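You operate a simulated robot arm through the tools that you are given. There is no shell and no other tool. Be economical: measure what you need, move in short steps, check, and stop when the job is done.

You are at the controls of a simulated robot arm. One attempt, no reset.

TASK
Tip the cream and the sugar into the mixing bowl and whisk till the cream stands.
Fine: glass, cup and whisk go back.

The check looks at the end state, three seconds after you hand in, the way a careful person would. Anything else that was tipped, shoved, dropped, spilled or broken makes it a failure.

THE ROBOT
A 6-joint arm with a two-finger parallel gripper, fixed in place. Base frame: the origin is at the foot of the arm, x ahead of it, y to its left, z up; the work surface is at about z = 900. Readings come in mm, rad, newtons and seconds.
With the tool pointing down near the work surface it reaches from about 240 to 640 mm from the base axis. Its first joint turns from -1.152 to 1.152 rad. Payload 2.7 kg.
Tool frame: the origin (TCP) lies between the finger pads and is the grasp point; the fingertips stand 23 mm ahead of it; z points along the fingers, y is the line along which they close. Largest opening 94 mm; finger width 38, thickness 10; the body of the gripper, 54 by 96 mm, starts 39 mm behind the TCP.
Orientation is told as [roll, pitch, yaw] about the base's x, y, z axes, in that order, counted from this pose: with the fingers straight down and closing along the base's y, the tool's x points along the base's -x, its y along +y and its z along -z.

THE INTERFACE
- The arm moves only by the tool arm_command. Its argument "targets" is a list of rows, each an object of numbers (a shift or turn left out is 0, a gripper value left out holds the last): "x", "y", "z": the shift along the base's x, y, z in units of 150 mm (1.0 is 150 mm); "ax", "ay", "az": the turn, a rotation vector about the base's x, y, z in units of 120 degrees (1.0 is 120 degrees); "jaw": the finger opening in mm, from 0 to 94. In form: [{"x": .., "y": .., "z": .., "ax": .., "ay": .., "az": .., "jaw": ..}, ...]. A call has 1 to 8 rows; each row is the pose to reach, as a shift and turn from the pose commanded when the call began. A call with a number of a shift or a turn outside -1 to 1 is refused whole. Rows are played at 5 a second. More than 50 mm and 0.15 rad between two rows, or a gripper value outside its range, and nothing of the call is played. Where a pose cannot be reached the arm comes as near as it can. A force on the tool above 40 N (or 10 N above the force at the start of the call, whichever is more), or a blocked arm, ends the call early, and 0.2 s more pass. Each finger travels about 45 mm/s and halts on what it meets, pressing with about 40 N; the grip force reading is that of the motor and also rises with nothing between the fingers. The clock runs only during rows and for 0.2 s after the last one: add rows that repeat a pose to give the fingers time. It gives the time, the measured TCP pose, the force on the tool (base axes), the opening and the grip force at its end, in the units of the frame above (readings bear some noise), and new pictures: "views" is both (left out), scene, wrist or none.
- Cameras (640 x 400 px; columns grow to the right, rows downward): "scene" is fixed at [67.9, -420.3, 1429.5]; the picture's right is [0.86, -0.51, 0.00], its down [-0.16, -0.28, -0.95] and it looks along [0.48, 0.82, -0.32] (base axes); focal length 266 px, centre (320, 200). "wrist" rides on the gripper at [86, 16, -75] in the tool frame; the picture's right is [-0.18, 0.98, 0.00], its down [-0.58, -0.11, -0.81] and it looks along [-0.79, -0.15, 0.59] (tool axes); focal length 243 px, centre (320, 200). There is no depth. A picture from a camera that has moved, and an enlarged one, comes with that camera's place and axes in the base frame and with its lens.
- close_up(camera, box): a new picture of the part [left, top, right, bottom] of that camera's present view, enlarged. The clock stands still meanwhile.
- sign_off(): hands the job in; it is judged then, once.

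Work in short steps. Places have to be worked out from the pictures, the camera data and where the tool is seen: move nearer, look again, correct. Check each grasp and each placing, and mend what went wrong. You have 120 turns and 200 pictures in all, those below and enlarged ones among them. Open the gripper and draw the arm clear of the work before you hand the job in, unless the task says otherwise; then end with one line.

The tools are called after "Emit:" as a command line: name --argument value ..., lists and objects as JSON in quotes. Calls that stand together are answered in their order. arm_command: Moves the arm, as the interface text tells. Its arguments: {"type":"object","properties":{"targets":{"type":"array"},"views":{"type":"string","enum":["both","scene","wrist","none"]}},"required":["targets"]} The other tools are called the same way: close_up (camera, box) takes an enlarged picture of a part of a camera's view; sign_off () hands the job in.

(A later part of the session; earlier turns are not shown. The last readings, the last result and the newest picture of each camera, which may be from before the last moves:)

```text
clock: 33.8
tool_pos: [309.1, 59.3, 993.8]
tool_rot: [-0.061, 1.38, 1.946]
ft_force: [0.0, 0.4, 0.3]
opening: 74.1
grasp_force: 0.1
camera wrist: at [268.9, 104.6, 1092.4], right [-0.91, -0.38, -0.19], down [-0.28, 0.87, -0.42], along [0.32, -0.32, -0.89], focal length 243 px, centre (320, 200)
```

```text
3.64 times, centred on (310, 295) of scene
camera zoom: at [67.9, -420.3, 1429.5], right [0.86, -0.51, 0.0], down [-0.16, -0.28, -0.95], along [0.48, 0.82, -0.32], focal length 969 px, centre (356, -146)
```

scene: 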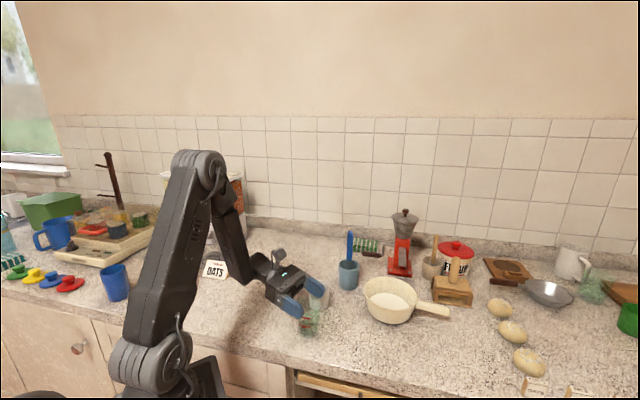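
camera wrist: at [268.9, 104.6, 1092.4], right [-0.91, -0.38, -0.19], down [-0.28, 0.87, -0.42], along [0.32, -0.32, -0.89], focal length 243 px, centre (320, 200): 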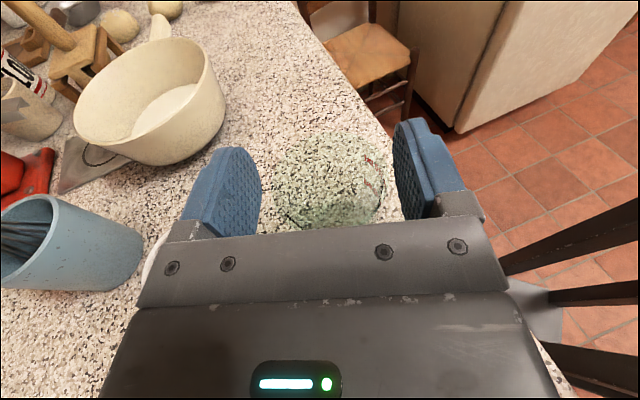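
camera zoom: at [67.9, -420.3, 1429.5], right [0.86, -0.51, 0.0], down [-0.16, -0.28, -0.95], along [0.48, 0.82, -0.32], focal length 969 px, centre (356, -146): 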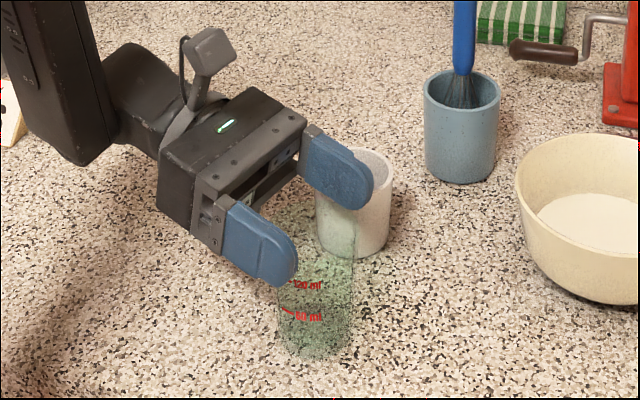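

Released and standing. I back straight out along the heading, then rise.

Emit:
arm_command --targets '[{"x": -0.03, "y": 0.07}, {"x": -0.08, "y": 0.19}, {"x": -0.14, "y": 0.33}, {"x": -0.208, "y": 0.49}, {"x": -0.208, "y": 0.49, "z": 0.2}, {"x": -0.208, "y": 0.49, "z": 0.5}, {"x": -0.208, "y": 0.49, "z": 0.8}]' --views "both"

Emit:
close_up --camera "scene" --box '[270, 220, 470, 350]'

```text
clock: 35.4
tool_pos: [275.6, 130.9, 1111.3]
tool_rot: [-0.054, 1.38, 1.949]
ft_force: [0.5, 0.0, -0.3]
opening: 74.1
grasp_force: 0.0
camera wrist: at [235.7, 176.5, 1208.8], right [-0.91, -0.38, -0.19], down [-0.28, 0.87, -0.42], along [0.32, -0.32, -0.89], focal length 243 px, centre (320, 200)
```

scene: 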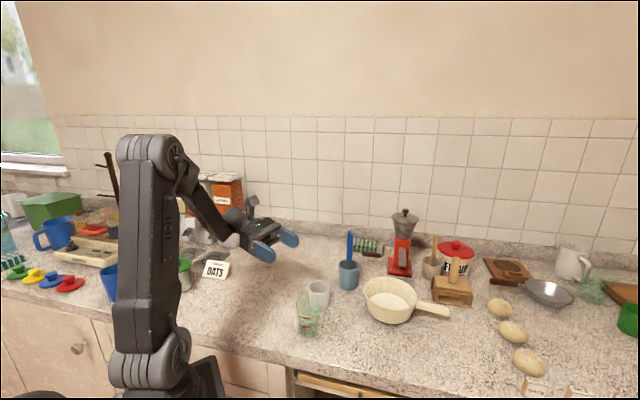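
wrist: 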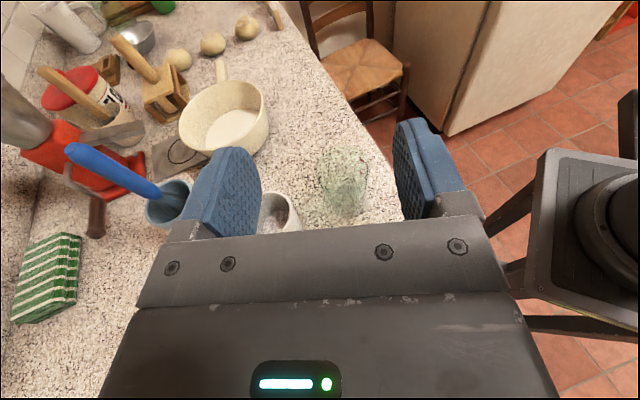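

```text
3.08 times, centred on (370, 285) of scene
camera zoom: at [67.9, -420.3, 1429.5], right [0.86, -0.51, 0.0], down [-0.16, -0.28, -0.95], along [0.48, 0.82, -0.32], focal length 820 px, centre (166, -62)
```

zoom: 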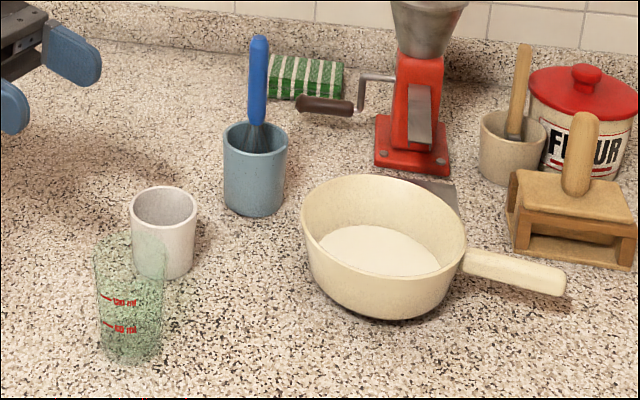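

Glass is back exactly where it stood and empty. Next is the cup: I turn the heading to about -45° and move to a standoff behind it.

Emit:
arm_command --targets '[{"x": 0.11, "y": 0.09, "az": 0.06, "jaw": 86}, {"x": 0.22, "y": 0.18, "az": 0.12, "jaw": 86}, {"x": 0.336, "y": 0.26, "az": 0.183, "jaw": 86}, {"x": 0.336, "y": 0.26, "z": -0.2, "az": 0.183, "jaw": 86}, {"x": 0.336, "y": 0.26, "z": -0.4, "az": 0.183, "jaw": 86}, {"x": 0.336, "y": 0.26, "z": -0.6, "az": 0.183, "jaw": 86}, {"x": 0.336, "y": 0.26, "z": -0.6, "az": 0.183, "jaw": 86}]' --views "wrist"

```text
clock: 37.0
tool_pos: [328.2, 172.0, 1019.2]
tool_rot: [-0.061, 1.378, 2.328]
ft_force: [0.7, -0.4, 0.8]
opening: 85.8
grasp_force: 0.0
camera wrist: at [274.3, 199.0, 1118.4], right [-0.7, -0.69, -0.19], down [-0.58, 0.7, -0.42], along [0.42, -0.18, -0.89], focal length 243 px, centre (320, 200)
```

wrist: 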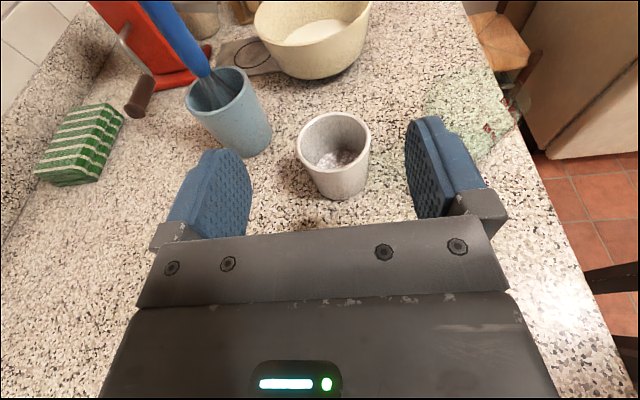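

Cup centre is at about (372,127), 63 mm straight ahead. I descend to z ≈ 947 and then advance.

Emit:
arm_command --targets '[{"z": -0.16}, {"z": -0.32}, {"z": -0.48}, {"z": -0.48, "x": 0.08, "y": -0.086}, {"z": -0.48, "x": 0.16, "y": -0.172}, {"z": -0.48, "x": 0.16, "y": -0.172}]' --views "wrist"

```text
clock: 38.4
tool_pos: [354.3, 145.2, 951.9]
tool_rot: [-0.06, 1.377, 2.331]
ft_force: [-0.3, 0.9, -0.2]
opening: 86.1
grasp_force: 0.1
camera wrist: at [299.6, 172.2, 1050.7], right [-0.7, -0.69, -0.19], down [-0.58, 0.7, -0.42], along [0.42, -0.18, -0.89], focal length 243 px, centre (320, 200)
```

wrist: 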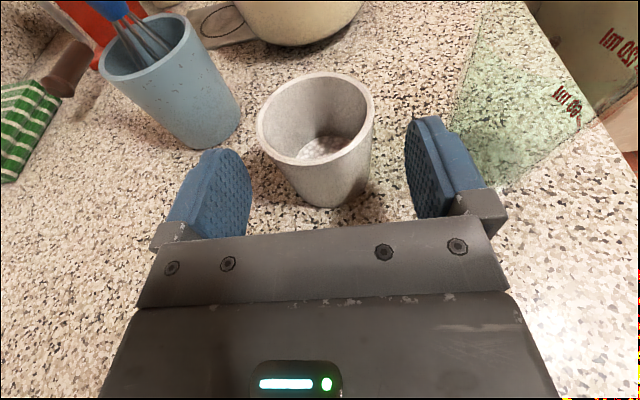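

Cup is 23 mm ahead and centred within 3 mm. I advance and close.

Emit:
arm_command --targets '[{"x": 0.045, "y": -0.055, "z": -0.03}, {"x": 0.093, "y": -0.115, "z": -0.05}, {"x": 0.093, "y": -0.115, "z": -0.05, "jaw": 86}, {"x": 0.093, "y": -0.115, "z": -0.05, "jaw": 30}, {"x": 0.093, "y": -0.115, "z": -0.05, "jaw": 30}, {"x": 0.093, "y": -0.115, "z": -0.05, "jaw": 30}, {"x": 0.093, "y": -0.115, "z": -0.05, "jaw": 30}]' --views "wrist"

```text
clock: 40.0
tool_pos: [365.6, 128.9, 943.3]
tool_rot: [-0.059, 1.379, 2.33]
ft_force: [0.2, -0.8, -1.1]
opening: 59.6
grasp_force: 39.9
camera wrist: at [312.7, 154.8, 1042.1], right [-0.7, -0.69, -0.19], down [-0.58, 0.7, -0.42], along [0.42, -0.18, -0.89], focal length 243 px, centre (320, 200)
```

wrist: 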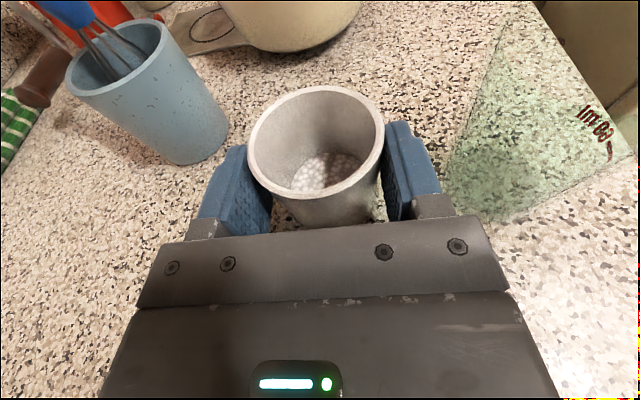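

Gripped at 59.6 mm. I lift gently a little and check for sliding.

Emit:
arm_command --targets '[{"z": 0.04}, {"z": 0.1}, {"z": 0.18}, {"z": 0.28}, {"z": 0.4}, {"z": 0.52}, {"z": 0.6}]' --views "wrist"

Emit:
close_up --camera "scene" --box '[270, 220, 470, 350]'

```text
clock: 41.6
tool_pos: [367.3, 127.8, 1034.8]
tool_rot: [-0.053, 1.379, 2.334]
ft_force: [-0.3, 0.3, -2.1]
opening: 59.9
grasp_force: 40.0
camera wrist: at [312.8, 154.9, 1132.6], right [-0.7, -0.69, -0.19], down [-0.58, 0.7, -0.42], along [0.42, -0.18, -0.89], focal length 243 px, centre (320, 200)
```

wrist: 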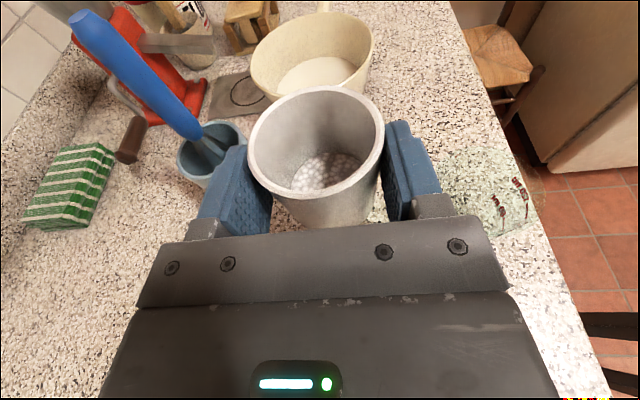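

```text
3.08 times, centred on (370, 285) of scene
camera zoom: at [67.9, -420.3, 1429.5], right [0.86, -0.51, 0.0], down [-0.16, -0.28, -0.95], along [0.48, 0.82, -0.32], focal length 820 px, centre (166, -62)
```

zoom: 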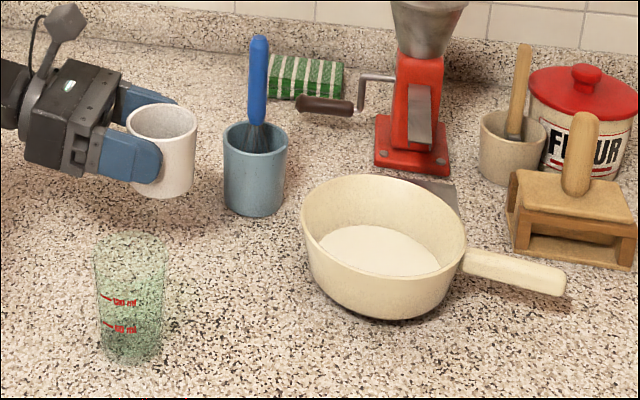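

The cup did not slide this time. I carry it toward the bowl in two parts while turning the heading toward about -22°, to keep clear of the whisk cup.

Emit:
arm_command --targets '[{"z": 0.1}, {"z": 0.17, "x": 0.06, "y": -0.06, "az": 0.02}, {"z": 0.17, "x": 0.17, "y": -0.175, "az": 0.05}, {"z": 0.17, "x": 0.3, "y": -0.31, "az": 0.08}, {"z": 0.17, "x": 0.43, "y": -0.445, "az": 0.11}, {"z": 0.17, "x": 0.56, "y": -0.58, "az": 0.14}, {"z": 0.17, "x": 0.66, "y": -0.69, "az": 0.17}, {"z": 0.17, "x": 0.7, "y": -0.73, "az": 0.192}]' --views "wrist"

Emit:
close_up --camera "scene" --box '[270, 220, 470, 350]'

```text
clock: 43.4
tool_pos: [472.8, 18.3, 1059.8]
tool_rot: [-0.057, 1.378, 2.733]
ft_force: [-0.9, 0.3, -0.3]
opening: 60.0
grasp_force: 40.4
camera wrist: at [412.3, 21.7, 1157.5], right [-0.37, -0.91, -0.19], down [-0.81, 0.42, -0.42], along [0.46, 0.0, -0.89], focal length 243 px, centre (320, 200)
```

wrist: 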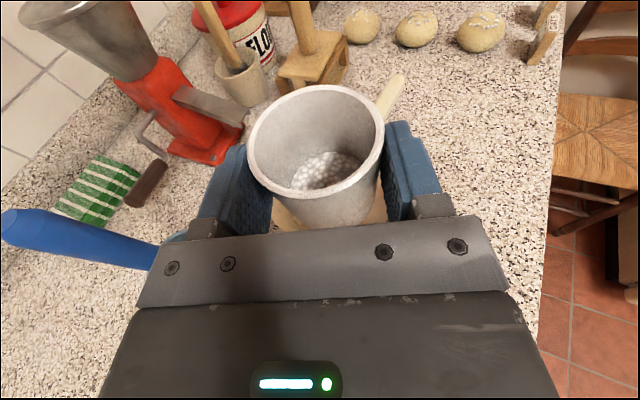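

```text
3.08 times, centred on (370, 285) of scene
camera zoom: at [67.9, -420.3, 1429.5], right [0.86, -0.51, 0.0], down [-0.16, -0.28, -0.95], along [0.48, 0.82, -0.32], focal length 820 px, centre (166, -62)
```

zoom: 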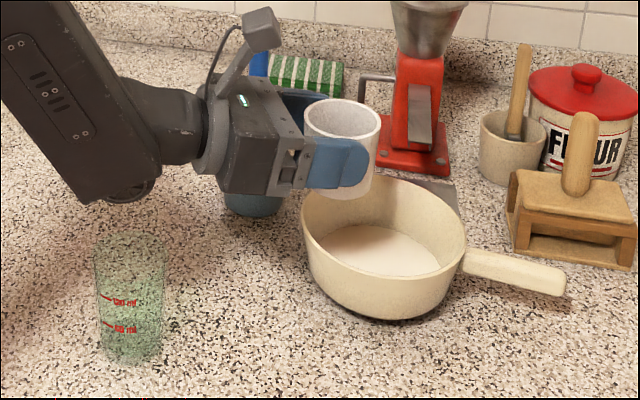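

Good clearance. I move the rest of the way to the pour position beside the bowl centre.

Emit:
arm_command --targets '[{"x": 0.08, "y": -0.09}, {"x": 0.17, "y": -0.19}, {"x": 0.255, "y": -0.28}, {"x": 0.255, "y": -0.28}]' --views "wrist"

Emit:
close_up --camera "scene" --box '[270, 220, 470, 350]'

```text
clock: 44.4
tool_pos: [511.2, -24.3, 1059.2]
tool_rot: [-0.059, 1.379, 2.731]
ft_force: [-0.5, 0.3, -2.3]
opening: 59.8
grasp_force: 40.1
camera wrist: at [451.0, -19.8, 1157.9], right [-0.37, -0.91, -0.19], down [-0.81, 0.42, -0.42], along [0.46, 0.0, -0.89], focal length 243 px, centre (320, 200)
```

wrist: 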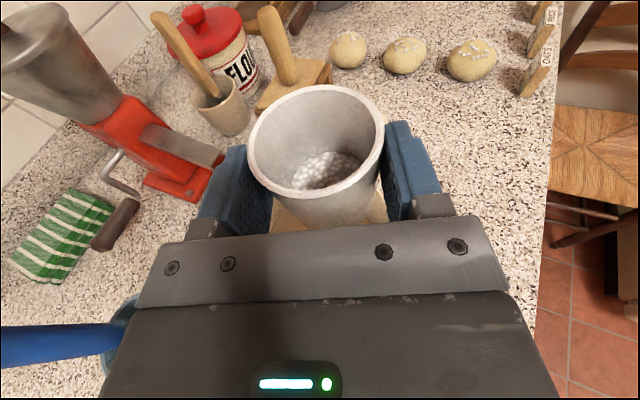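

```text
3.08 times, centred on (370, 285) of scene
camera zoom: at [67.9, -420.3, 1429.5], right [0.86, -0.51, 0.0], down [-0.16, -0.28, -0.95], along [0.48, 0.82, -0.32], focal length 820 px, centre (166, -62)
```

zoom: 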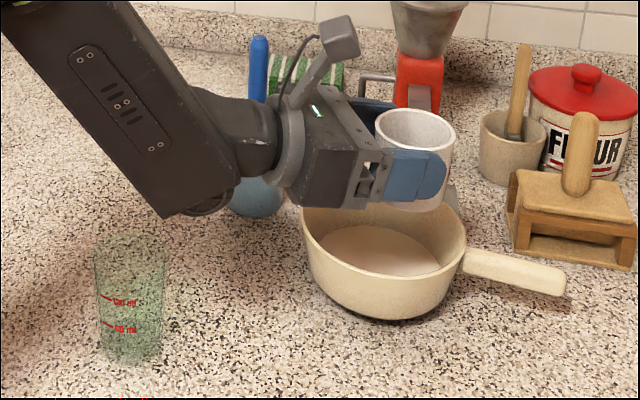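

I roll to about 40° (sugar should not move yet) and look with the wrist camera at how the cup's lip sits over the bowl.

Emit:
arm_command --targets '[{"ax": -0.062, "ay": 0.025}, {"ax": -0.124, "ay": 0.05}, {"ax": -0.186, "ay": 0.075}, {"ax": -0.248, "ay": 0.1}, {"ax": -0.309, "ay": 0.125}, {"ax": -0.309, "ay": 0.125}]' --views "wrist"

Emit:
close_up --camera "scene" --box '[270, 220, 470, 350]'

```text
clock: 45.8
tool_pos: [511.4, -23.4, 1058.9]
tool_rot: [1.315, 0.854, -2.25]
ft_force: [-0.3, 0.3, -1.9]
opening: 59.6
grasp_force: 40.1
camera wrist: at [475.5, 43.8, 1146.5], right [-0.33, -0.81, 0.49], down [-0.92, 0.15, -0.37], along [0.23, -0.57, -0.79], focal length 243 px, centre (320, 200)
```

wrist: 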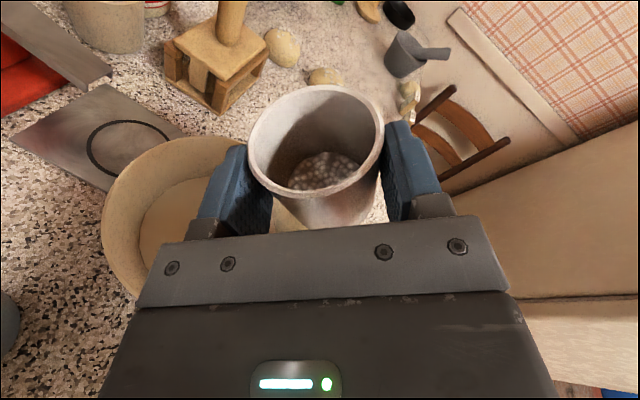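

```text
3.08 times, centred on (370, 285) of scene
camera zoom: at [67.9, -420.3, 1429.5], right [0.86, -0.51, 0.0], down [-0.16, -0.28, -0.95], along [0.48, 0.82, -0.32], focal length 820 px, centre (166, -62)
```

zoom: 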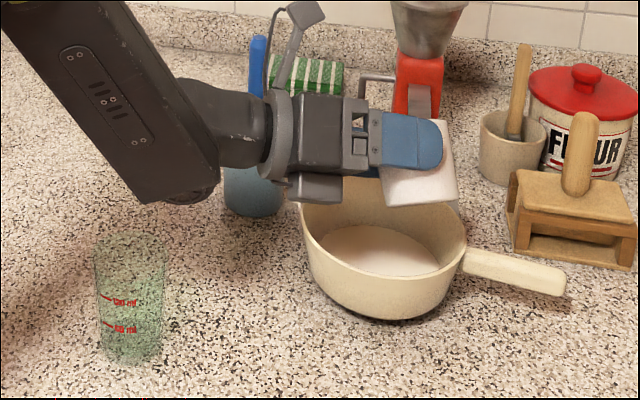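

From this view the bowl centre computes cleanly to (528,-1) with radius 70, so the lip will pour within about 17 mm of the centre. I continue rolling to about 100°.

Emit:
arm_command --targets '[{"ax": -0.058, "ay": 0.0235}, {"ax": -0.116, "ay": 0.047}, {"ax": -0.174, "ay": 0.07}, {"ax": -0.232, "ay": 0.094, "x": 0.01, "y": 0.02}, {"ax": -0.29, "ay": 0.117, "x": 0.02, "y": 0.04}, {"ax": -0.348, "ay": 0.141, "x": 0.03, "y": 0.05}, {"ax": -0.406, "ay": 0.164, "x": 0.04, "y": 0.06}, {"ax": -0.464, "ay": 0.188, "x": 0.04, "y": 0.06}]' --views "wrist"

Emit:
close_up --camera "scene" --box '[270, 220, 470, 350]'

```text
clock: 47.6
tool_pos: [515.6, -15.5, 1059.3]
tool_rot: [1.571, -0.171, -2.151]
ft_force: [-0.8, 0.3, -0.7]
opening: 59.7
grasp_force: 39.9
camera wrist: at [500.7, 99.9, 1060.1], right [-0.01, -0.01, 1.0], down [-1.0, -0.05, -0.01], along [0.05, -1.0, -0.01], focal length 243 px, centre (320, 200)
```

wrist: 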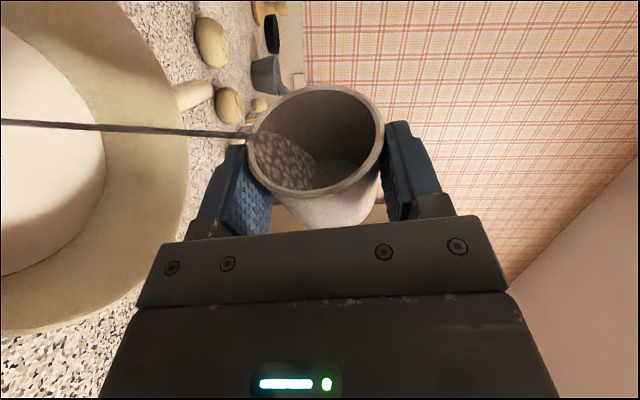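

```text
3.08 times, centred on (370, 285) of scene
camera zoom: at [67.9, -420.3, 1429.5], right [0.86, -0.51, 0.0], down [-0.16, -0.28, -0.95], along [0.48, 0.82, -0.32], focal length 820 px, centre (166, -62)
```

zoom: 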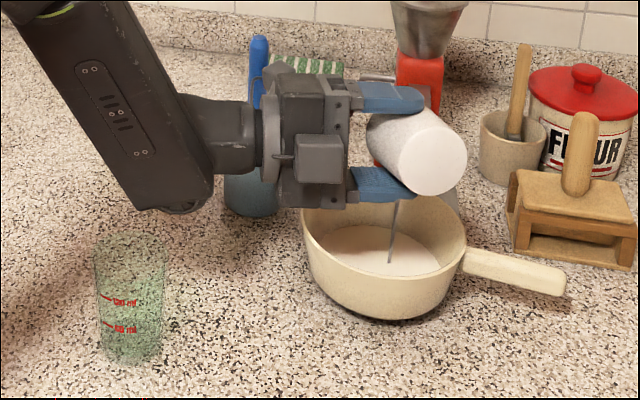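

Sugar is streaming into the centre of the bowl. I roll further to about 125° and hold.

Emit:
arm_command --targets '[{"z": 0}, {"ax": -0.05, "ay": 0.02}, {"ax": -0.1, "ay": 0.04}, {"ax": -0.15, "ay": 0.06}, {"ax": -0.19, "ay": 0.077}, {"ax": -0.19, "ay": 0.077}, {"ax": -0.19, "ay": 0.077}, {"ax": -0.19, "ay": 0.077}]' --views "wrist"

Emit:
close_up --camera "scene" --box '[270, 220, 470, 350]'

```text
clock: 49.4
tool_pos: [516.2, -15.1, 1059.1]
tool_rot: [1.666, -0.589, -2.187]
ft_force: [0.4, -0.5, -1.4]
opening: 59.8
grasp_force: 40.2
camera wrist: at [497.4, 92.8, 1018.5], right [0.15, 0.37, 0.92], down [-0.99, -0.02, 0.17], along [0.08, -0.93, 0.36], focal length 243 px, centre (320, 200)
```

wrist: 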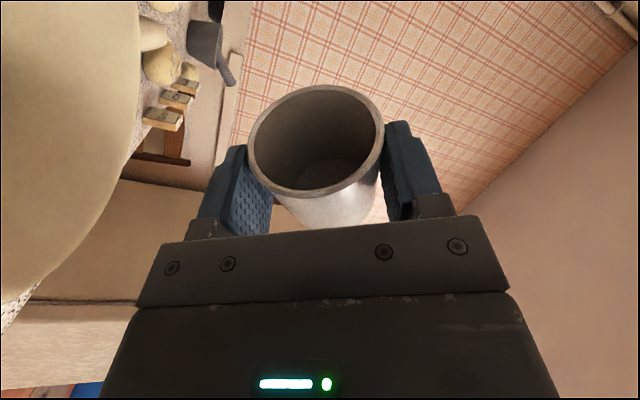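

```text
3.08 times, centred on (370, 285) of scene
camera zoom: at [67.9, -420.3, 1429.5], right [0.86, -0.51, 0.0], down [-0.16, -0.28, -0.95], along [0.48, 0.82, -0.32], focal length 820 px, centre (166, -62)
```

zoom: 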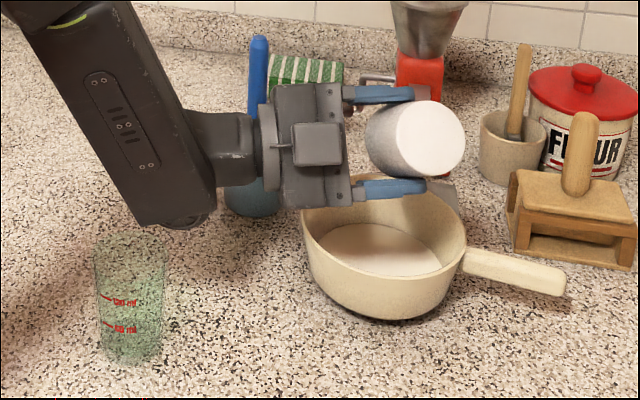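

Emit:
close_up --camera "wrist" --box '[230, 75, 400, 205]'

```text
3.08 times, centred on (315, 140) of wrist
camera zoom: at [497.4, 92.8, 1018.5], right [0.15, 0.37, 0.92], down [-0.99, -0.02, 0.17], along [0.08, -0.93, 0.36], focal length 746 px, centre (335, 385)
```

zoom: 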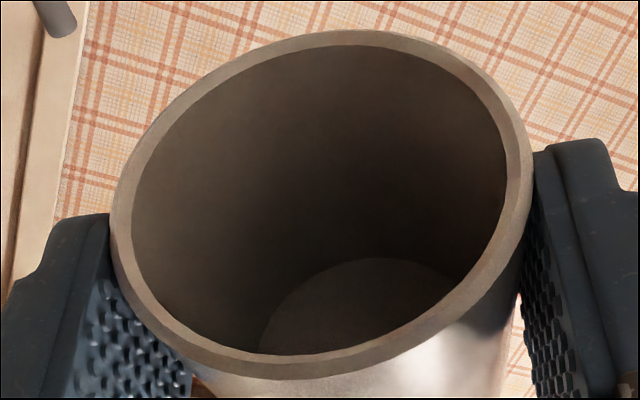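

The cup is empty. I raise 22 mm and roll it back upright.

Emit:
arm_command --targets '[{"z": 0.15}, {"z": 0.15, "ax": 0.064, "ay": -0.0259}, {"z": 0.15, "ax": 0.128, "ay": -0.0518}, {"z": 0.15, "ax": 0.192, "ay": -0.0777}, {"z": 0.15, "ax": 0.256, "ay": -0.1036}, {"z": 0.15, "ax": 0.32, "ay": -0.1295}, {"z": 0.15, "ax": 0.384, "ay": -0.1554}, {"z": 0.15, "ax": 0.448, "ay": -0.1813}]' --views "none"

Emit:
arm_command --targets '[{"ax": 0.0644, "ay": -0.0261}, {"ax": 0.1288, "ay": -0.0522}, {"ax": 0.1931, "ay": -0.0783}, {"ax": 0.2575, "ay": -0.1044}, {"ax": 0.3219, "ay": -0.1304}, {"ax": 0.3863, "ay": -0.1565}, {"ax": 0.4506, "ay": -0.1826}, {"ax": 0.515, "ay": -0.2087}]' --views "wrist"

Emit:
close_up --camera "scene" --box '[270, 220, 470, 350]'

```text
clock: 51.2
tool_pos: [516.1, -15.2, 1083.5]
tool_rot: [1.454, 0.406, -2.164]
ft_force: [-0.1, 0.3, -1.1]
opening: 59.8
grasp_force: 40.2
```

```text
clock: 53.0
tool_pos: [514.4, -14.1, 1082.3]
tool_rot: [-0.068, 1.379, 2.722]
ft_force: [0.1, -0.4, -0.8]
opening: 59.7
grasp_force: 39.8
camera wrist: at [455.2, -11.1, 1180.0], right [-0.37, -0.91, -0.19], down [-0.81, 0.42, -0.42], along [0.46, 0.0, -0.89], focal length 243 px, centre (320, 200)
```

wrist: 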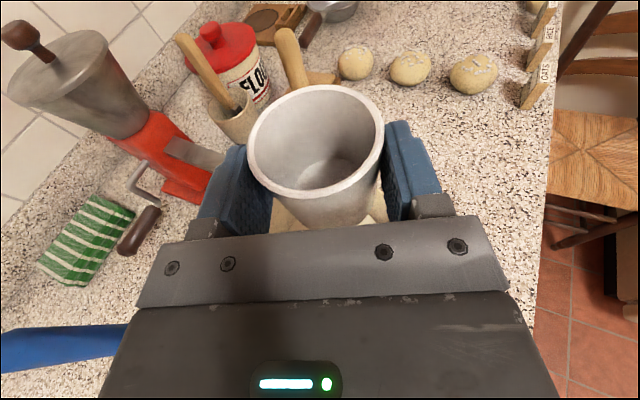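

```text
3.08 times, centred on (370, 285) of scene
camera zoom: at [67.9, -420.3, 1429.5], right [0.86, -0.51, 0.0], down [-0.16, -0.28, -0.95], along [0.48, 0.82, -0.32], focal length 820 px, centre (166, -62)
```

zoom: 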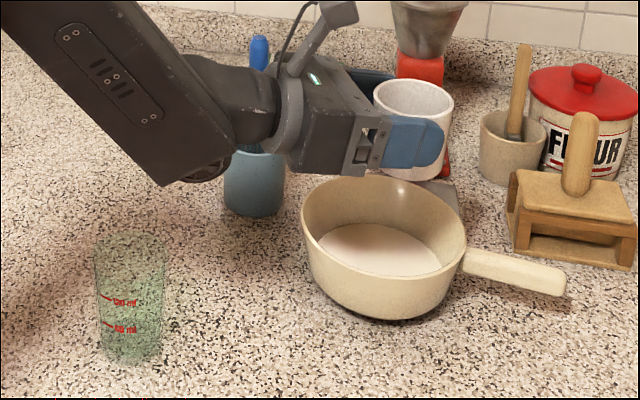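

Bowl unmoved. I carry the empty cup back above its place, undoing the yaw.

Emit:
arm_command --targets '[{"x": -0.1, "y": 0.1, "az": -0.024}, {"x": -0.23, "y": 0.22, "az": -0.048}, {"x": -0.37, "y": 0.36, "az": -0.072}, {"x": -0.51, "y": 0.5, "az": -0.096}, {"x": -0.66, "y": 0.64, "az": -0.12}, {"x": -0.81, "y": 0.78, "az": -0.144}, {"x": -0.93, "y": 0.9, "az": -0.168}, {"x": -0.99, "y": 0.96, "az": -0.192}]' --views "none"

Emit:
arm_command --targets '[{"z": 0.0}, {"z": -0.15}, {"z": -0.32}, {"z": -0.5}, {"z": -0.65}, {"z": -0.77}, {"z": -0.8}, {"z": -0.8}]' --views "wrist"

```text
clock: 54.8
tool_pos: [367.2, 129.1, 1082.6]
tool_rot: [-0.054, 1.38, 2.331]
ft_force: [-0.1, -0.3, -0.7]
opening: 59.7
grasp_force: 39.8
```

```text
clock: 56.6
tool_pos: [367.8, 129.3, 960.1]
tool_rot: [-0.062, 1.38, 2.328]
ft_force: [-1.0, -0.7, -1.7]
opening: 59.8
grasp_force: 39.6
camera wrist: at [313.7, 155.4, 1058.6], right [-0.7, -0.69, -0.19], down [-0.58, 0.7, -0.42], along [0.42, -0.18, -0.89], focal length 243 px, centre (320, 200)
```

wrist: 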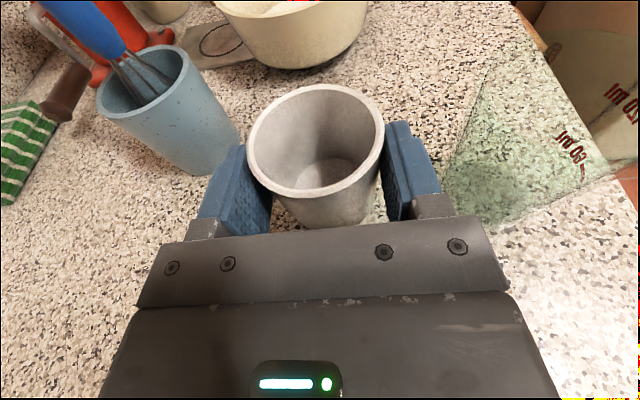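

I lower the last bit in 4 mm rows until contact, around z = 943.

Emit:
arm_command --targets '[{"z": -0.03, "x": -0.008}, {"z": -0.06, "x": -0.008}, {"z": -0.085, "x": -0.008}, {"z": -0.11, "x": -0.008}, {"z": -0.11, "x": -0.008}]' --views "none"

```text
clock: 57.8
tool_pos: [365.0, 129.4, 945.0]
tool_rot: [-0.06, 1.379, 2.33]
ft_force: [0.6, 0.2, -1.9]
opening: 59.6
grasp_force: 39.7
```

Emit:
arm_command --targets '[{"z": -0.012}, {"z": -0.024}, {"z": -0.024}]' --views "none"

```text
clock: 58.6
tool_pos: [365.9, 129.8, 944.2]
tool_rot: [-0.064, 1.381, 2.323]
ft_force: [-4.2, -0.7, 14.6]
opening: 59.8
grasp_force: 40.0
```

Contact with 15 N upward, so the cup is on the counter. I ease up slightly, open, and back out along the heading.

Emit:
arm_command --targets '[{"z": 0.008, "jaw": 30}, {"z": 0.008, "jaw": 70}, {"z": 0.008, "jaw": 84}, {"z": 0.008, "jaw": 84}, {"z": 0.008, "jaw": 84}]' --views "wrist"

Emit:
arm_command --targets '[{"x": -0.05, "y": 0.05}, {"x": -0.13, "y": 0.13}, {"x": -0.23, "y": 0.23}, {"x": -0.33, "y": 0.33}, {"x": -0.33, "y": 0.33, "z": 0.25}, {"x": -0.33, "y": 0.33, "z": 0.5}, {"x": -0.33, "y": 0.33, "z": 0.75}, {"x": -0.33, "y": 0.33, "z": 1.0}]' --views "both"

Emit:
close_up --camera "scene" --box '[270, 220, 470, 350]'

```text
clock: 59.8
tool_pos: [365.5, 128.7, 943.6]
tool_rot: [-0.061, 1.378, 2.329]
ft_force: [0.6, -0.2, 0.6]
opening: 84.3
grasp_force: 0.0
camera wrist: at [311.5, 156.0, 1042.2], right [-0.7, -0.69, -0.19], down [-0.58, 0.7, -0.42], along [0.42, -0.18, -0.89], focal length 243 px, centre (320, 200)
```

wrist: 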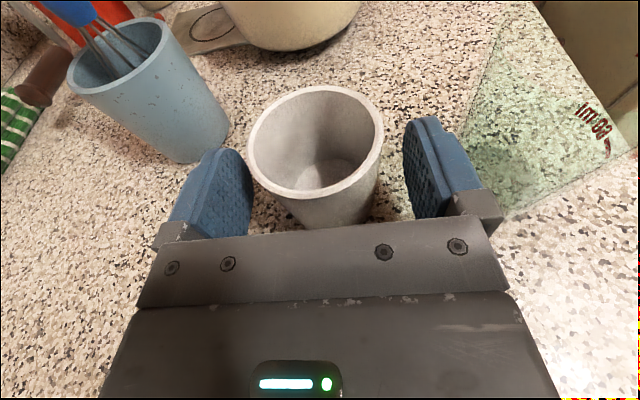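

```text
clock: 61.6
tool_pos: [315.4, 177.5, 1094.0]
tool_rot: [-0.055, 1.379, 2.333]
ft_force: [0.5, 0.5, -0.4]
opening: 84.1
grasp_force: 0.1
camera wrist: at [261.0, 205.3, 1193.1], right [-0.7, -0.69, -0.19], down [-0.58, 0.7, -0.42], along [0.42, -0.18, -0.89], focal length 243 px, centre (320, 200)
```

scene: 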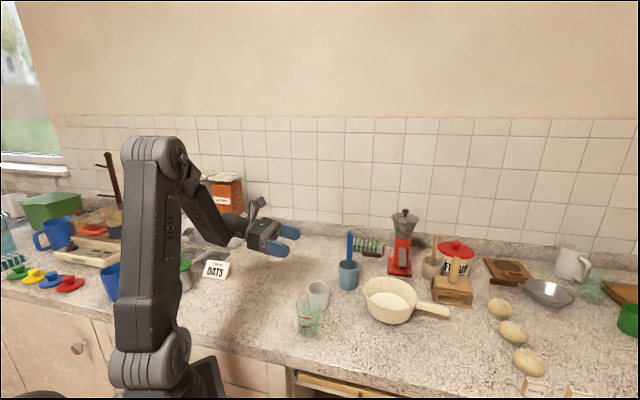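
wrist: 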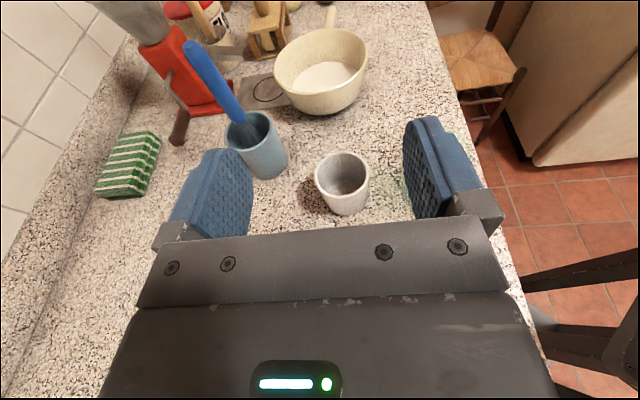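

```text
3.08 times, centred on (370, 285) of scene
camera zoom: at [67.9, -420.3, 1429.5], right [0.86, -0.51, 0.0], down [-0.16, -0.28, -0.95], along [0.48, 0.82, -0.32], focal length 820 px, centre (166, -62)
```

zoom: 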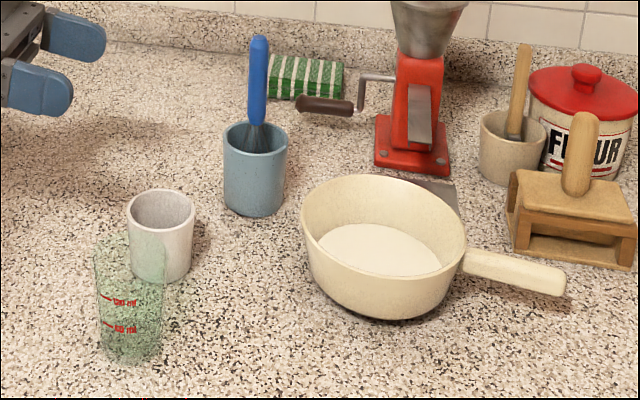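

Cup is back in place and the counter is clean. The whisk handle triangulates to a top at (506,153,1083), nearly vertical. I return the tool to pointing straight down while rising.

Emit:
arm_command --targets '[{"ax": 0.0473, "ay": 0.05, "z": 0.08}, {"ax": 0.0946, "ay": 0.1, "z": 0.16}, {"ax": 0.142, "ay": 0.15, "z": 0.24}, {"ax": 0.189, "ay": 0.2, "z": 0.32}, {"ax": 0.2365, "ay": 0.25, "z": 0.4}, {"ax": 0.284, "ay": 0.3, "z": 0.48}, {"ax": 0.331, "ay": 0.35, "z": 0.56}, {"ax": 0.378, "ay": 0.4, "z": 0.64}]' --views "none"

Emit:
arm_command --targets '[{"ax": 0.038, "ay": 0.04, "x": 0.2}, {"ax": 0.0757, "ay": 0.08, "x": 0.45, "y": -0.04}, {"ax": 0.0757, "ay": 0.08, "x": 0.7, "y": -0.08}, {"ax": 0.0757, "ay": 0.08, "x": 0.9, "y": -0.12}, {"ax": 0.0757, "ay": 0.08, "x": 0.9, "y": -0.12}]' --views "both"

```text
clock: 63.4
tool_pos: [316.9, 178.6, 1190.7]
tool_rot: [-0.006, 0.225, 2.376]
ft_force: [-1.0, 0.2, -0.4]
opening: 83.8
grasp_force: 0.1
```

```text
clock: 64.6
tool_pos: [453.4, 160.8, 1189.1]
tool_rot: [-0.005, -0.005, 2.374]
ft_force: [-0.5, 0.3, -0.4]
opening: 84.3
grasp_force: 0.1
camera wrist: at [503.3, 89.1, 1263.5], right [-0.81, -0.58, 0.0], down [-0.34, 0.48, 0.81], along [-0.47, 0.66, -0.59], focal length 243 px, centre (320, 200)
```

scene: 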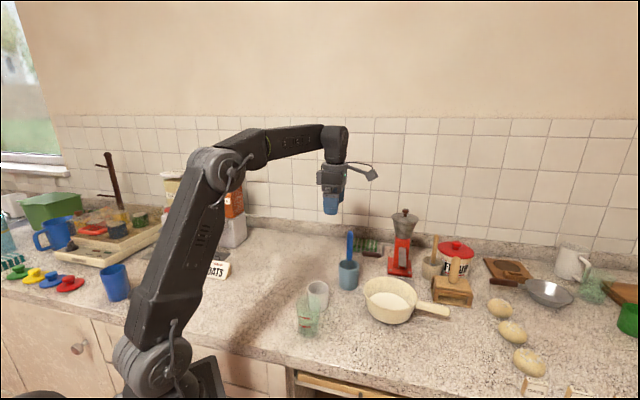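
wrist: 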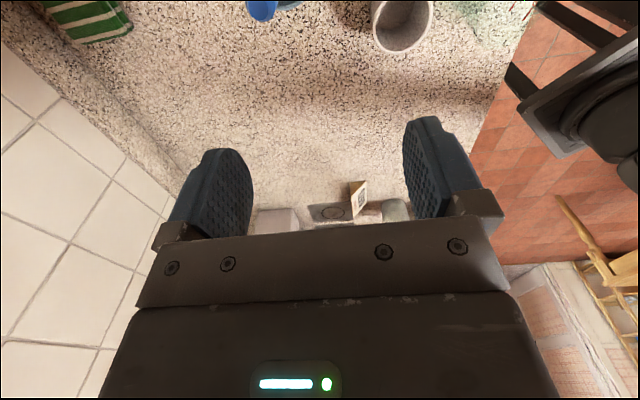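

Tool is vertical. I move above the whisk handle with the jaws half open.

Emit:
arm_command --targets '[{"x": 0.18, "y": -0.03, "z": -0.1, "jaw": 60}, {"x": 0.35, "y": -0.053, "z": -0.22, "jaw": 60}, {"x": 0.35, "y": -0.053, "z": -0.35, "jaw": 60}, {"x": 0.35, "y": -0.053, "z": -0.35, "jaw": 60}]' --views "wrist"

Emit:
close_up --camera "scene" --box '[300, 190, 420, 300]'

```text
clock: 65.6
tool_pos: [504.4, 153.7, 1138.0]
tool_rot: [-0.005, -0.003, 2.373]
ft_force: [-0.8, 0.6, 0.9]
opening: 60.3
grasp_force: 0.1
camera wrist: at [554.6, 82.3, 1211.9], right [-0.81, -0.58, 0.0], down [-0.34, 0.48, 0.81], along [-0.47, 0.66, -0.59], focal length 243 px, centre (320, 200)
```

wrist: 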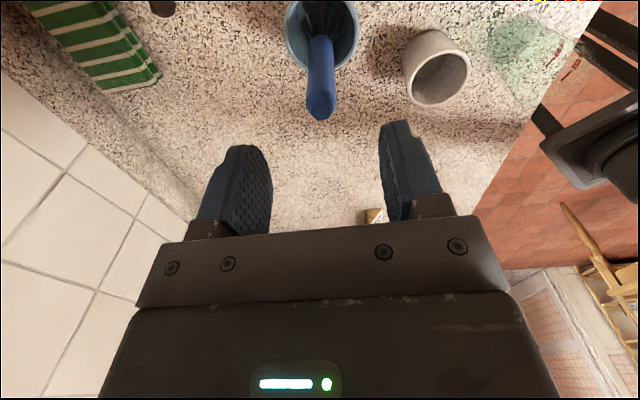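

```text
3.64 times, centred on (360, 245) of scene
camera zoom: at [67.9, -420.3, 1429.5], right [0.86, -0.51, 0.0], down [-0.16, -0.28, -0.95], along [0.48, 0.82, -0.32], focal length 969 px, centre (174, 36)
```

zoom: 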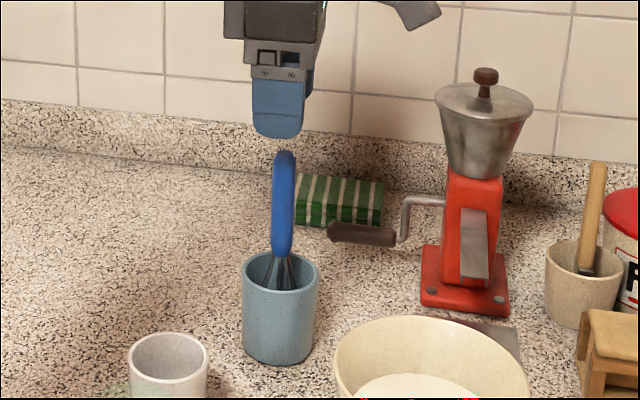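

Handle top measured at (503,153), right under the TCP. I descend to z ≈ 1060 and close.

Emit:
arm_command --targets '[{"z": -0.13}, {"z": -0.26}, {"z": -0.39}, {"z": -0.51}, {"z": -0.51, "jaw": 30}, {"z": -0.51, "jaw": 5}, {"z": -0.51, "jaw": 5}, {"z": -0.51, "jaw": 5}]' --views "wrist"

Emit:
close_up --camera "scene" --box '[300, 190, 420, 300]'

```text
clock: 67.4
tool_pos: [502.5, 154.0, 1061.6]
tool_rot: [-0.006, -0.004, 2.372]
ft_force: [0.5, -0.7, -0.3]
opening: 17.6
grasp_force: 40.3
camera wrist: at [553.4, 83.5, 1134.8], right [-0.81, -0.58, 0.0], down [-0.34, 0.48, 0.81], along [-0.47, 0.66, -0.59], focal length 243 px, centre (320, 200)
```

wrist: 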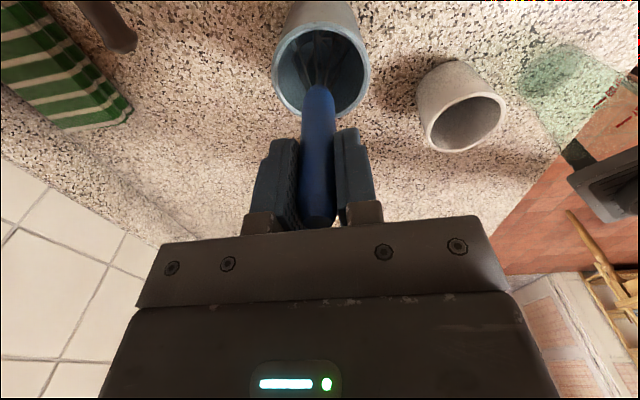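

```text
3.64 times, centred on (360, 245) of scene
camera zoom: at [67.9, -420.3, 1429.5], right [0.86, -0.51, 0.0], down [-0.16, -0.28, -0.95], along [0.48, 0.82, -0.32], focal length 969 px, centre (174, 36)
```

zoom: 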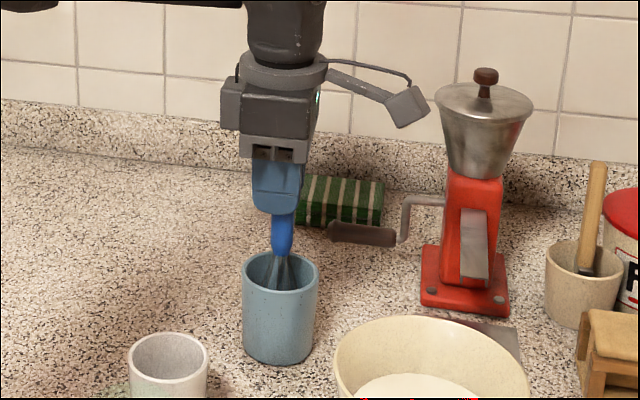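

Gripped on the handle (17.6 mm). I lift it straight up 150 mm.

Emit:
arm_command --targets '[{"z": 0.05}, {"z": 0.16}, {"z": 0.3}, {"z": 0.45}, {"z": 0.6}, {"z": 0.75}, {"z": 0.9}, {"z": 1.0}]' --views "wrist"

Emit:
close_up --camera "scene" --box '[290, 150, 450, 330]'

```text
clock: 69.2
tool_pos: [504.4, 151.7, 1210.4]
tool_rot: [-0.005, -0.004, 2.374]
ft_force: [-0.1, -0.6, 0.3]
opening: 17.7
grasp_force: 40.2
camera wrist: at [554.5, 81.0, 1284.9], right [-0.81, -0.58, 0.0], down [-0.34, 0.48, 0.81], along [-0.47, 0.66, -0.59], focal length 243 px, centre (320, 200)
```

wrist: 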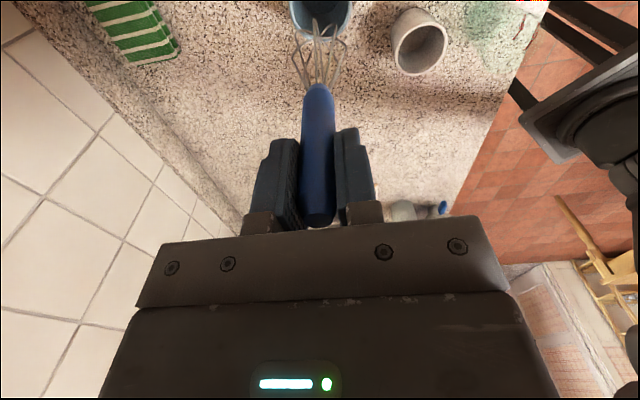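

```text
2.22 times, centred on (370, 240) of scene
camera zoom: at [67.9, -420.3, 1429.5], right [0.86, -0.51, 0.0], down [-0.16, -0.28, -0.95], along [0.48, 0.82, -0.32], focal length 592 px, centre (209, 111)
```

zoom: 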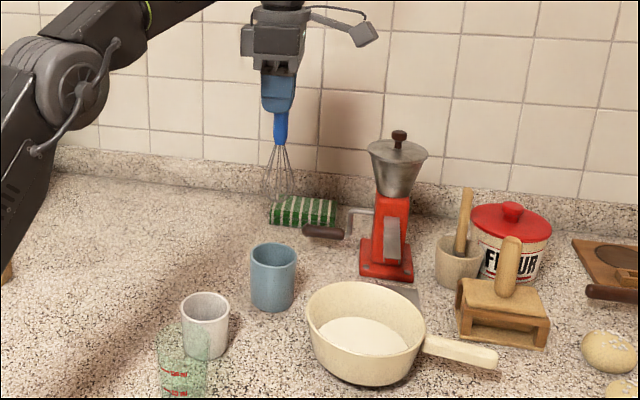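

Whisk is free; its tip hangs about 140 mm below the TCP, offset by about (+7,-13). I move it over the bowl centre, TCP to about (521,12), high up.

Emit:
arm_command --targets '[{"x": 0.01, "y": -0.08}, {"x": 0.03, "y": -0.24}, {"x": 0.05, "y": -0.42}, {"x": 0.07, "y": -0.6}, {"x": 0.09, "y": -0.77}, {"x": 0.1, "y": -0.88}, {"x": 0.11, "y": -0.93}, {"x": 0.11, "y": -0.93}]' --views "wrist"

Emit:
close_up --camera "scene" --box '[310, 190, 470, 330]'

```text
clock: 71.0
tool_pos: [520.8, 13.4, 1210.3]
tool_rot: [-0.005, -0.003, 2.373]
ft_force: [0.1, 0.5, 0.0]
opening: 17.8
grasp_force: 40.1
camera wrist: at [570.1, -57.5, 1284.1], right [-0.82, -0.58, 0.0], down [-0.34, 0.48, 0.81], along [-0.47, 0.66, -0.59], focal length 243 px, centre (320, 200)
```

wrist: 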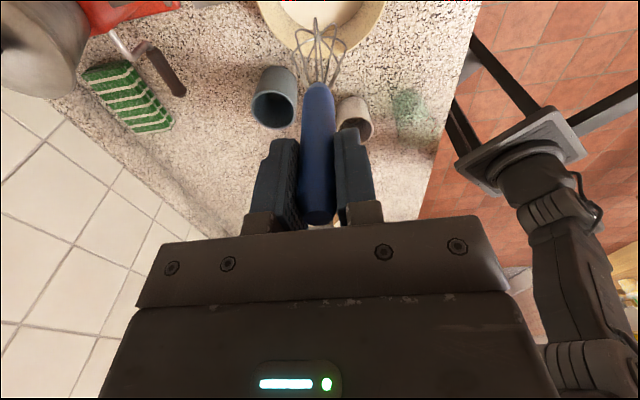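

```text
2.86 times, centred on (390, 260) of scene
camera zoom: at [67.9, -420.3, 1429.5], right [0.86, -0.51, 0.0], down [-0.16, -0.28, -0.95], along [0.48, 0.82, -0.32], focal length 761 px, centre (120, 29)
```

zoom: 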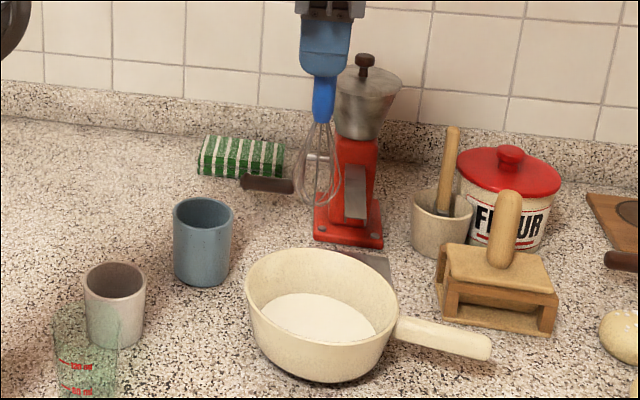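

Projection agrees well; the bowl centre is about (532,-5). I correct by 5 mm and descend 110 mm so the whisk enters the bowl.

Emit:
arm_command --targets '[{"x": 0.027, "y": -0.033, "z": -0.05}, {"x": 0.027, "y": -0.033, "z": -0.2}, {"x": 0.027, "y": -0.033, "z": -0.4}, {"x": 0.027, "y": -0.033, "z": -0.6}, {"x": 0.027, "y": -0.033, "z": -0.73}, {"x": 0.027, "y": -0.033, "z": -0.73}]' --views "wrist"

Emit:
close_up --camera "scene" --box '[340, 220, 460, 330]'

```text
clock: 72.4
tool_pos: [525.1, 7.3, 1099.7]
tool_rot: [-0.006, -0.006, 2.373]
ft_force: [0.0, -0.6, -0.7]
opening: 17.8
grasp_force: 40.5
camera wrist: at [574.3, -64.3, 1174.4], right [-0.81, -0.58, 0.0], down [-0.34, 0.48, 0.81], along [-0.47, 0.66, -0.59], focal length 243 px, centre (320, 200)
```

wrist: 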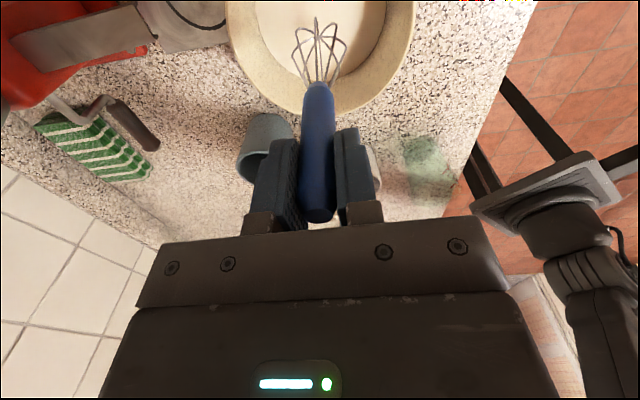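

```text
3.64 times, centred on (400, 275) of scene
camera zoom: at [67.9, -420.3, 1429.5], right [0.86, -0.51, 0.0], down [-0.16, -0.28, -0.95], along [0.48, 0.82, -0.32], focal length 969 px, centre (29, -73)
```

zoom: 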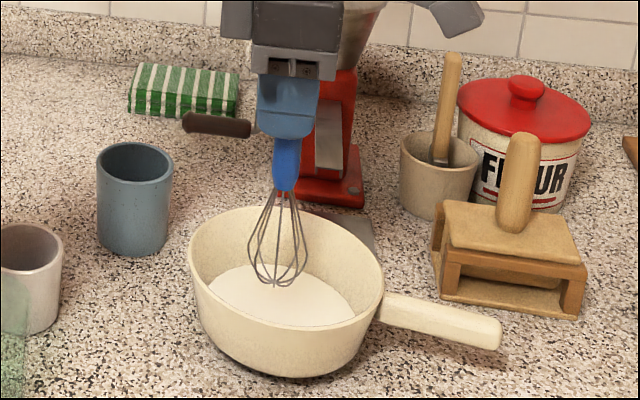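

Whisk is centred over the bowl. I lower further in small rows, watching the force.

Emit:
arm_command --targets '[{"z": -0.07}, {"z": -0.14}, {"z": -0.21}, {"z": -0.27}, {"z": -0.27}]' --views "none"

Emit:
close_up --camera "scene" --box '[340, 220, 460, 330]'

```text
clock: 73.6
tool_pos: [523.6, 6.1, 1064.3]
tool_rot: [-0.011, 0.008, 2.375]
ft_force: [-2.3, -4.9, 35.5]
opening: 18.0
grasp_force: 40.4
```

```text
3.64 times, centred on (400, 275) of scene
camera zoom: at [67.2, -420.4, 1429.5], right [0.86, -0.51, 0.0], down [-0.16, -0.28, -0.95], along [0.48, 0.82, -0.32], focal length 969 px, centre (29, -73)
```

zoom: 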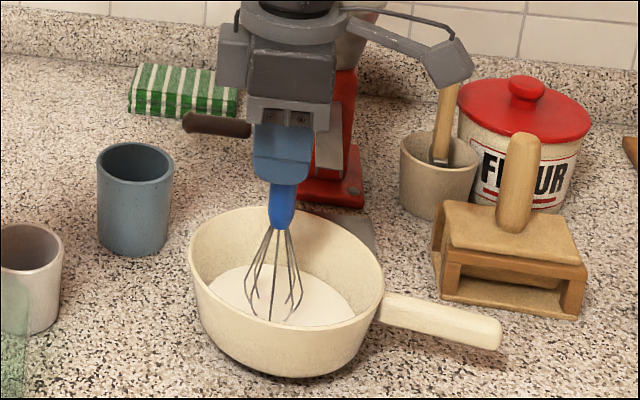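

The bottom is felt at z ≈ 1066. I lift 10 mm so the tip floats just above it, then make the first gentle stirring circles at 20 mm radius.

Emit:
arm_command --targets '[{"z": 0.07}, {"z": 0.07, "x": 0.133}, {"z": 0.07, "y": 0.133}, {"z": 0.07, "x": -0.133}, {"z": 0.07, "y": -0.133}, {"z": 0.07, "x": 0.133}, {"z": 0.07, "y": 0.133}, {"z": 0.07}]' --views "none"

Emit:
close_up --camera "scene" --box '[340, 220, 460, 330]'

```text
clock: 75.4
tool_pos: [525.0, 7.1, 1071.6]
tool_rot: [-0.006, -0.003, 2.375]
ft_force: [-0.4, 0.1, 0.1]
opening: 17.7
grasp_force: 40.3
```

```text
3.64 times, centred on (400, 275) of scene
camera zoom: at [67.9, -420.2, 1429.5], right [0.86, -0.51, 0.0], down [-0.16, -0.28, -0.95], along [0.48, 0.82, -0.32], focal length 969 px, centre (29, -73)
```

zoom: 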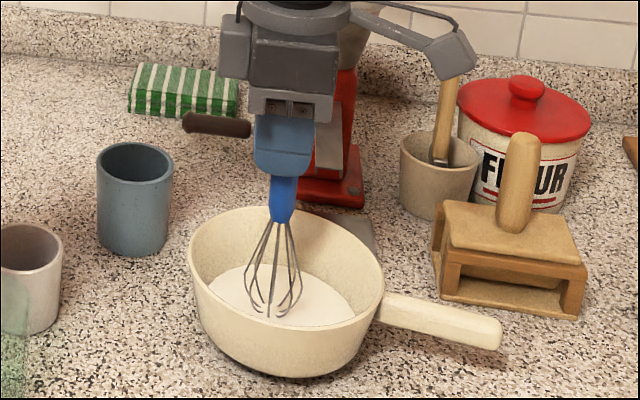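

Bowl unmoved, forces nil. I whisk on, slightly deeper and at 25 mm radius, for several rounds.

Emit:
arm_command --targets '[{"z": -0.015, "x": 0.167}, {"z": -0.015, "y": 0.167}, {"z": -0.015, "x": -0.167}, {"z": -0.015, "y": -0.167}, {"z": -0.015, "x": 0.167}, {"z": -0.015, "y": 0.167}, {"z": -0.015, "x": -0.167}, {"z": -0.015}]' --views "none"

Emit:
arm_command --targets '[{"x": 0.167}, {"y": 0.167}, {"x": -0.167}, {"y": -0.167}, {"x": 0.167}, {"y": 0.167}, {"x": -0.167}, {"x": 0}]' --views "none"

Emit:
arm_command --targets '[{"x": 0.167}, {"y": 0.167}, {"x": -0.167}, {"y": -0.167}, {"x": 0.167}, {"y": 0.167}, {"x": -0.167}, {"x": 0}]' --views "none"

Emit:
close_up --camera "scene" --box '[340, 220, 460, 330]'

```text
clock: 77.2
tool_pos: [523.1, 9.8, 1068.6]
tool_rot: [-0.005, -0.004, 2.373]
ft_force: [-0.6, 0.4, -0.1]
opening: 17.4
grasp_force: 39.8
```

```text
clock: 79.0
tool_pos: [526.5, 8.1, 1070.4]
tool_rot: [-0.005, -0.003, 2.374]
ft_force: [0.1, 0.8, -0.5]
opening: 17.5
grasp_force: 40.3
```

```text
clock: 80.8
tool_pos: [527.7, 5.4, 1070.4]
tool_rot: [-0.006, -0.003, 2.373]
ft_force: [-0.4, 0.1, -0.5]
opening: 17.4
grasp_force: 40.4
```

```text
3.64 times, centred on (400, 275) of scene
camera zoom: at [67.8, -420.3, 1429.5], right [0.86, -0.51, 0.0], down [-0.16, -0.28, -0.95], along [0.48, 0.82, -0.32], focal length 969 px, centre (29, -73)
```

zoom: 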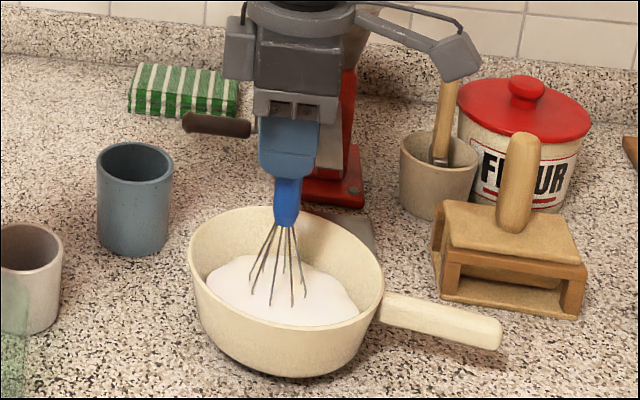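

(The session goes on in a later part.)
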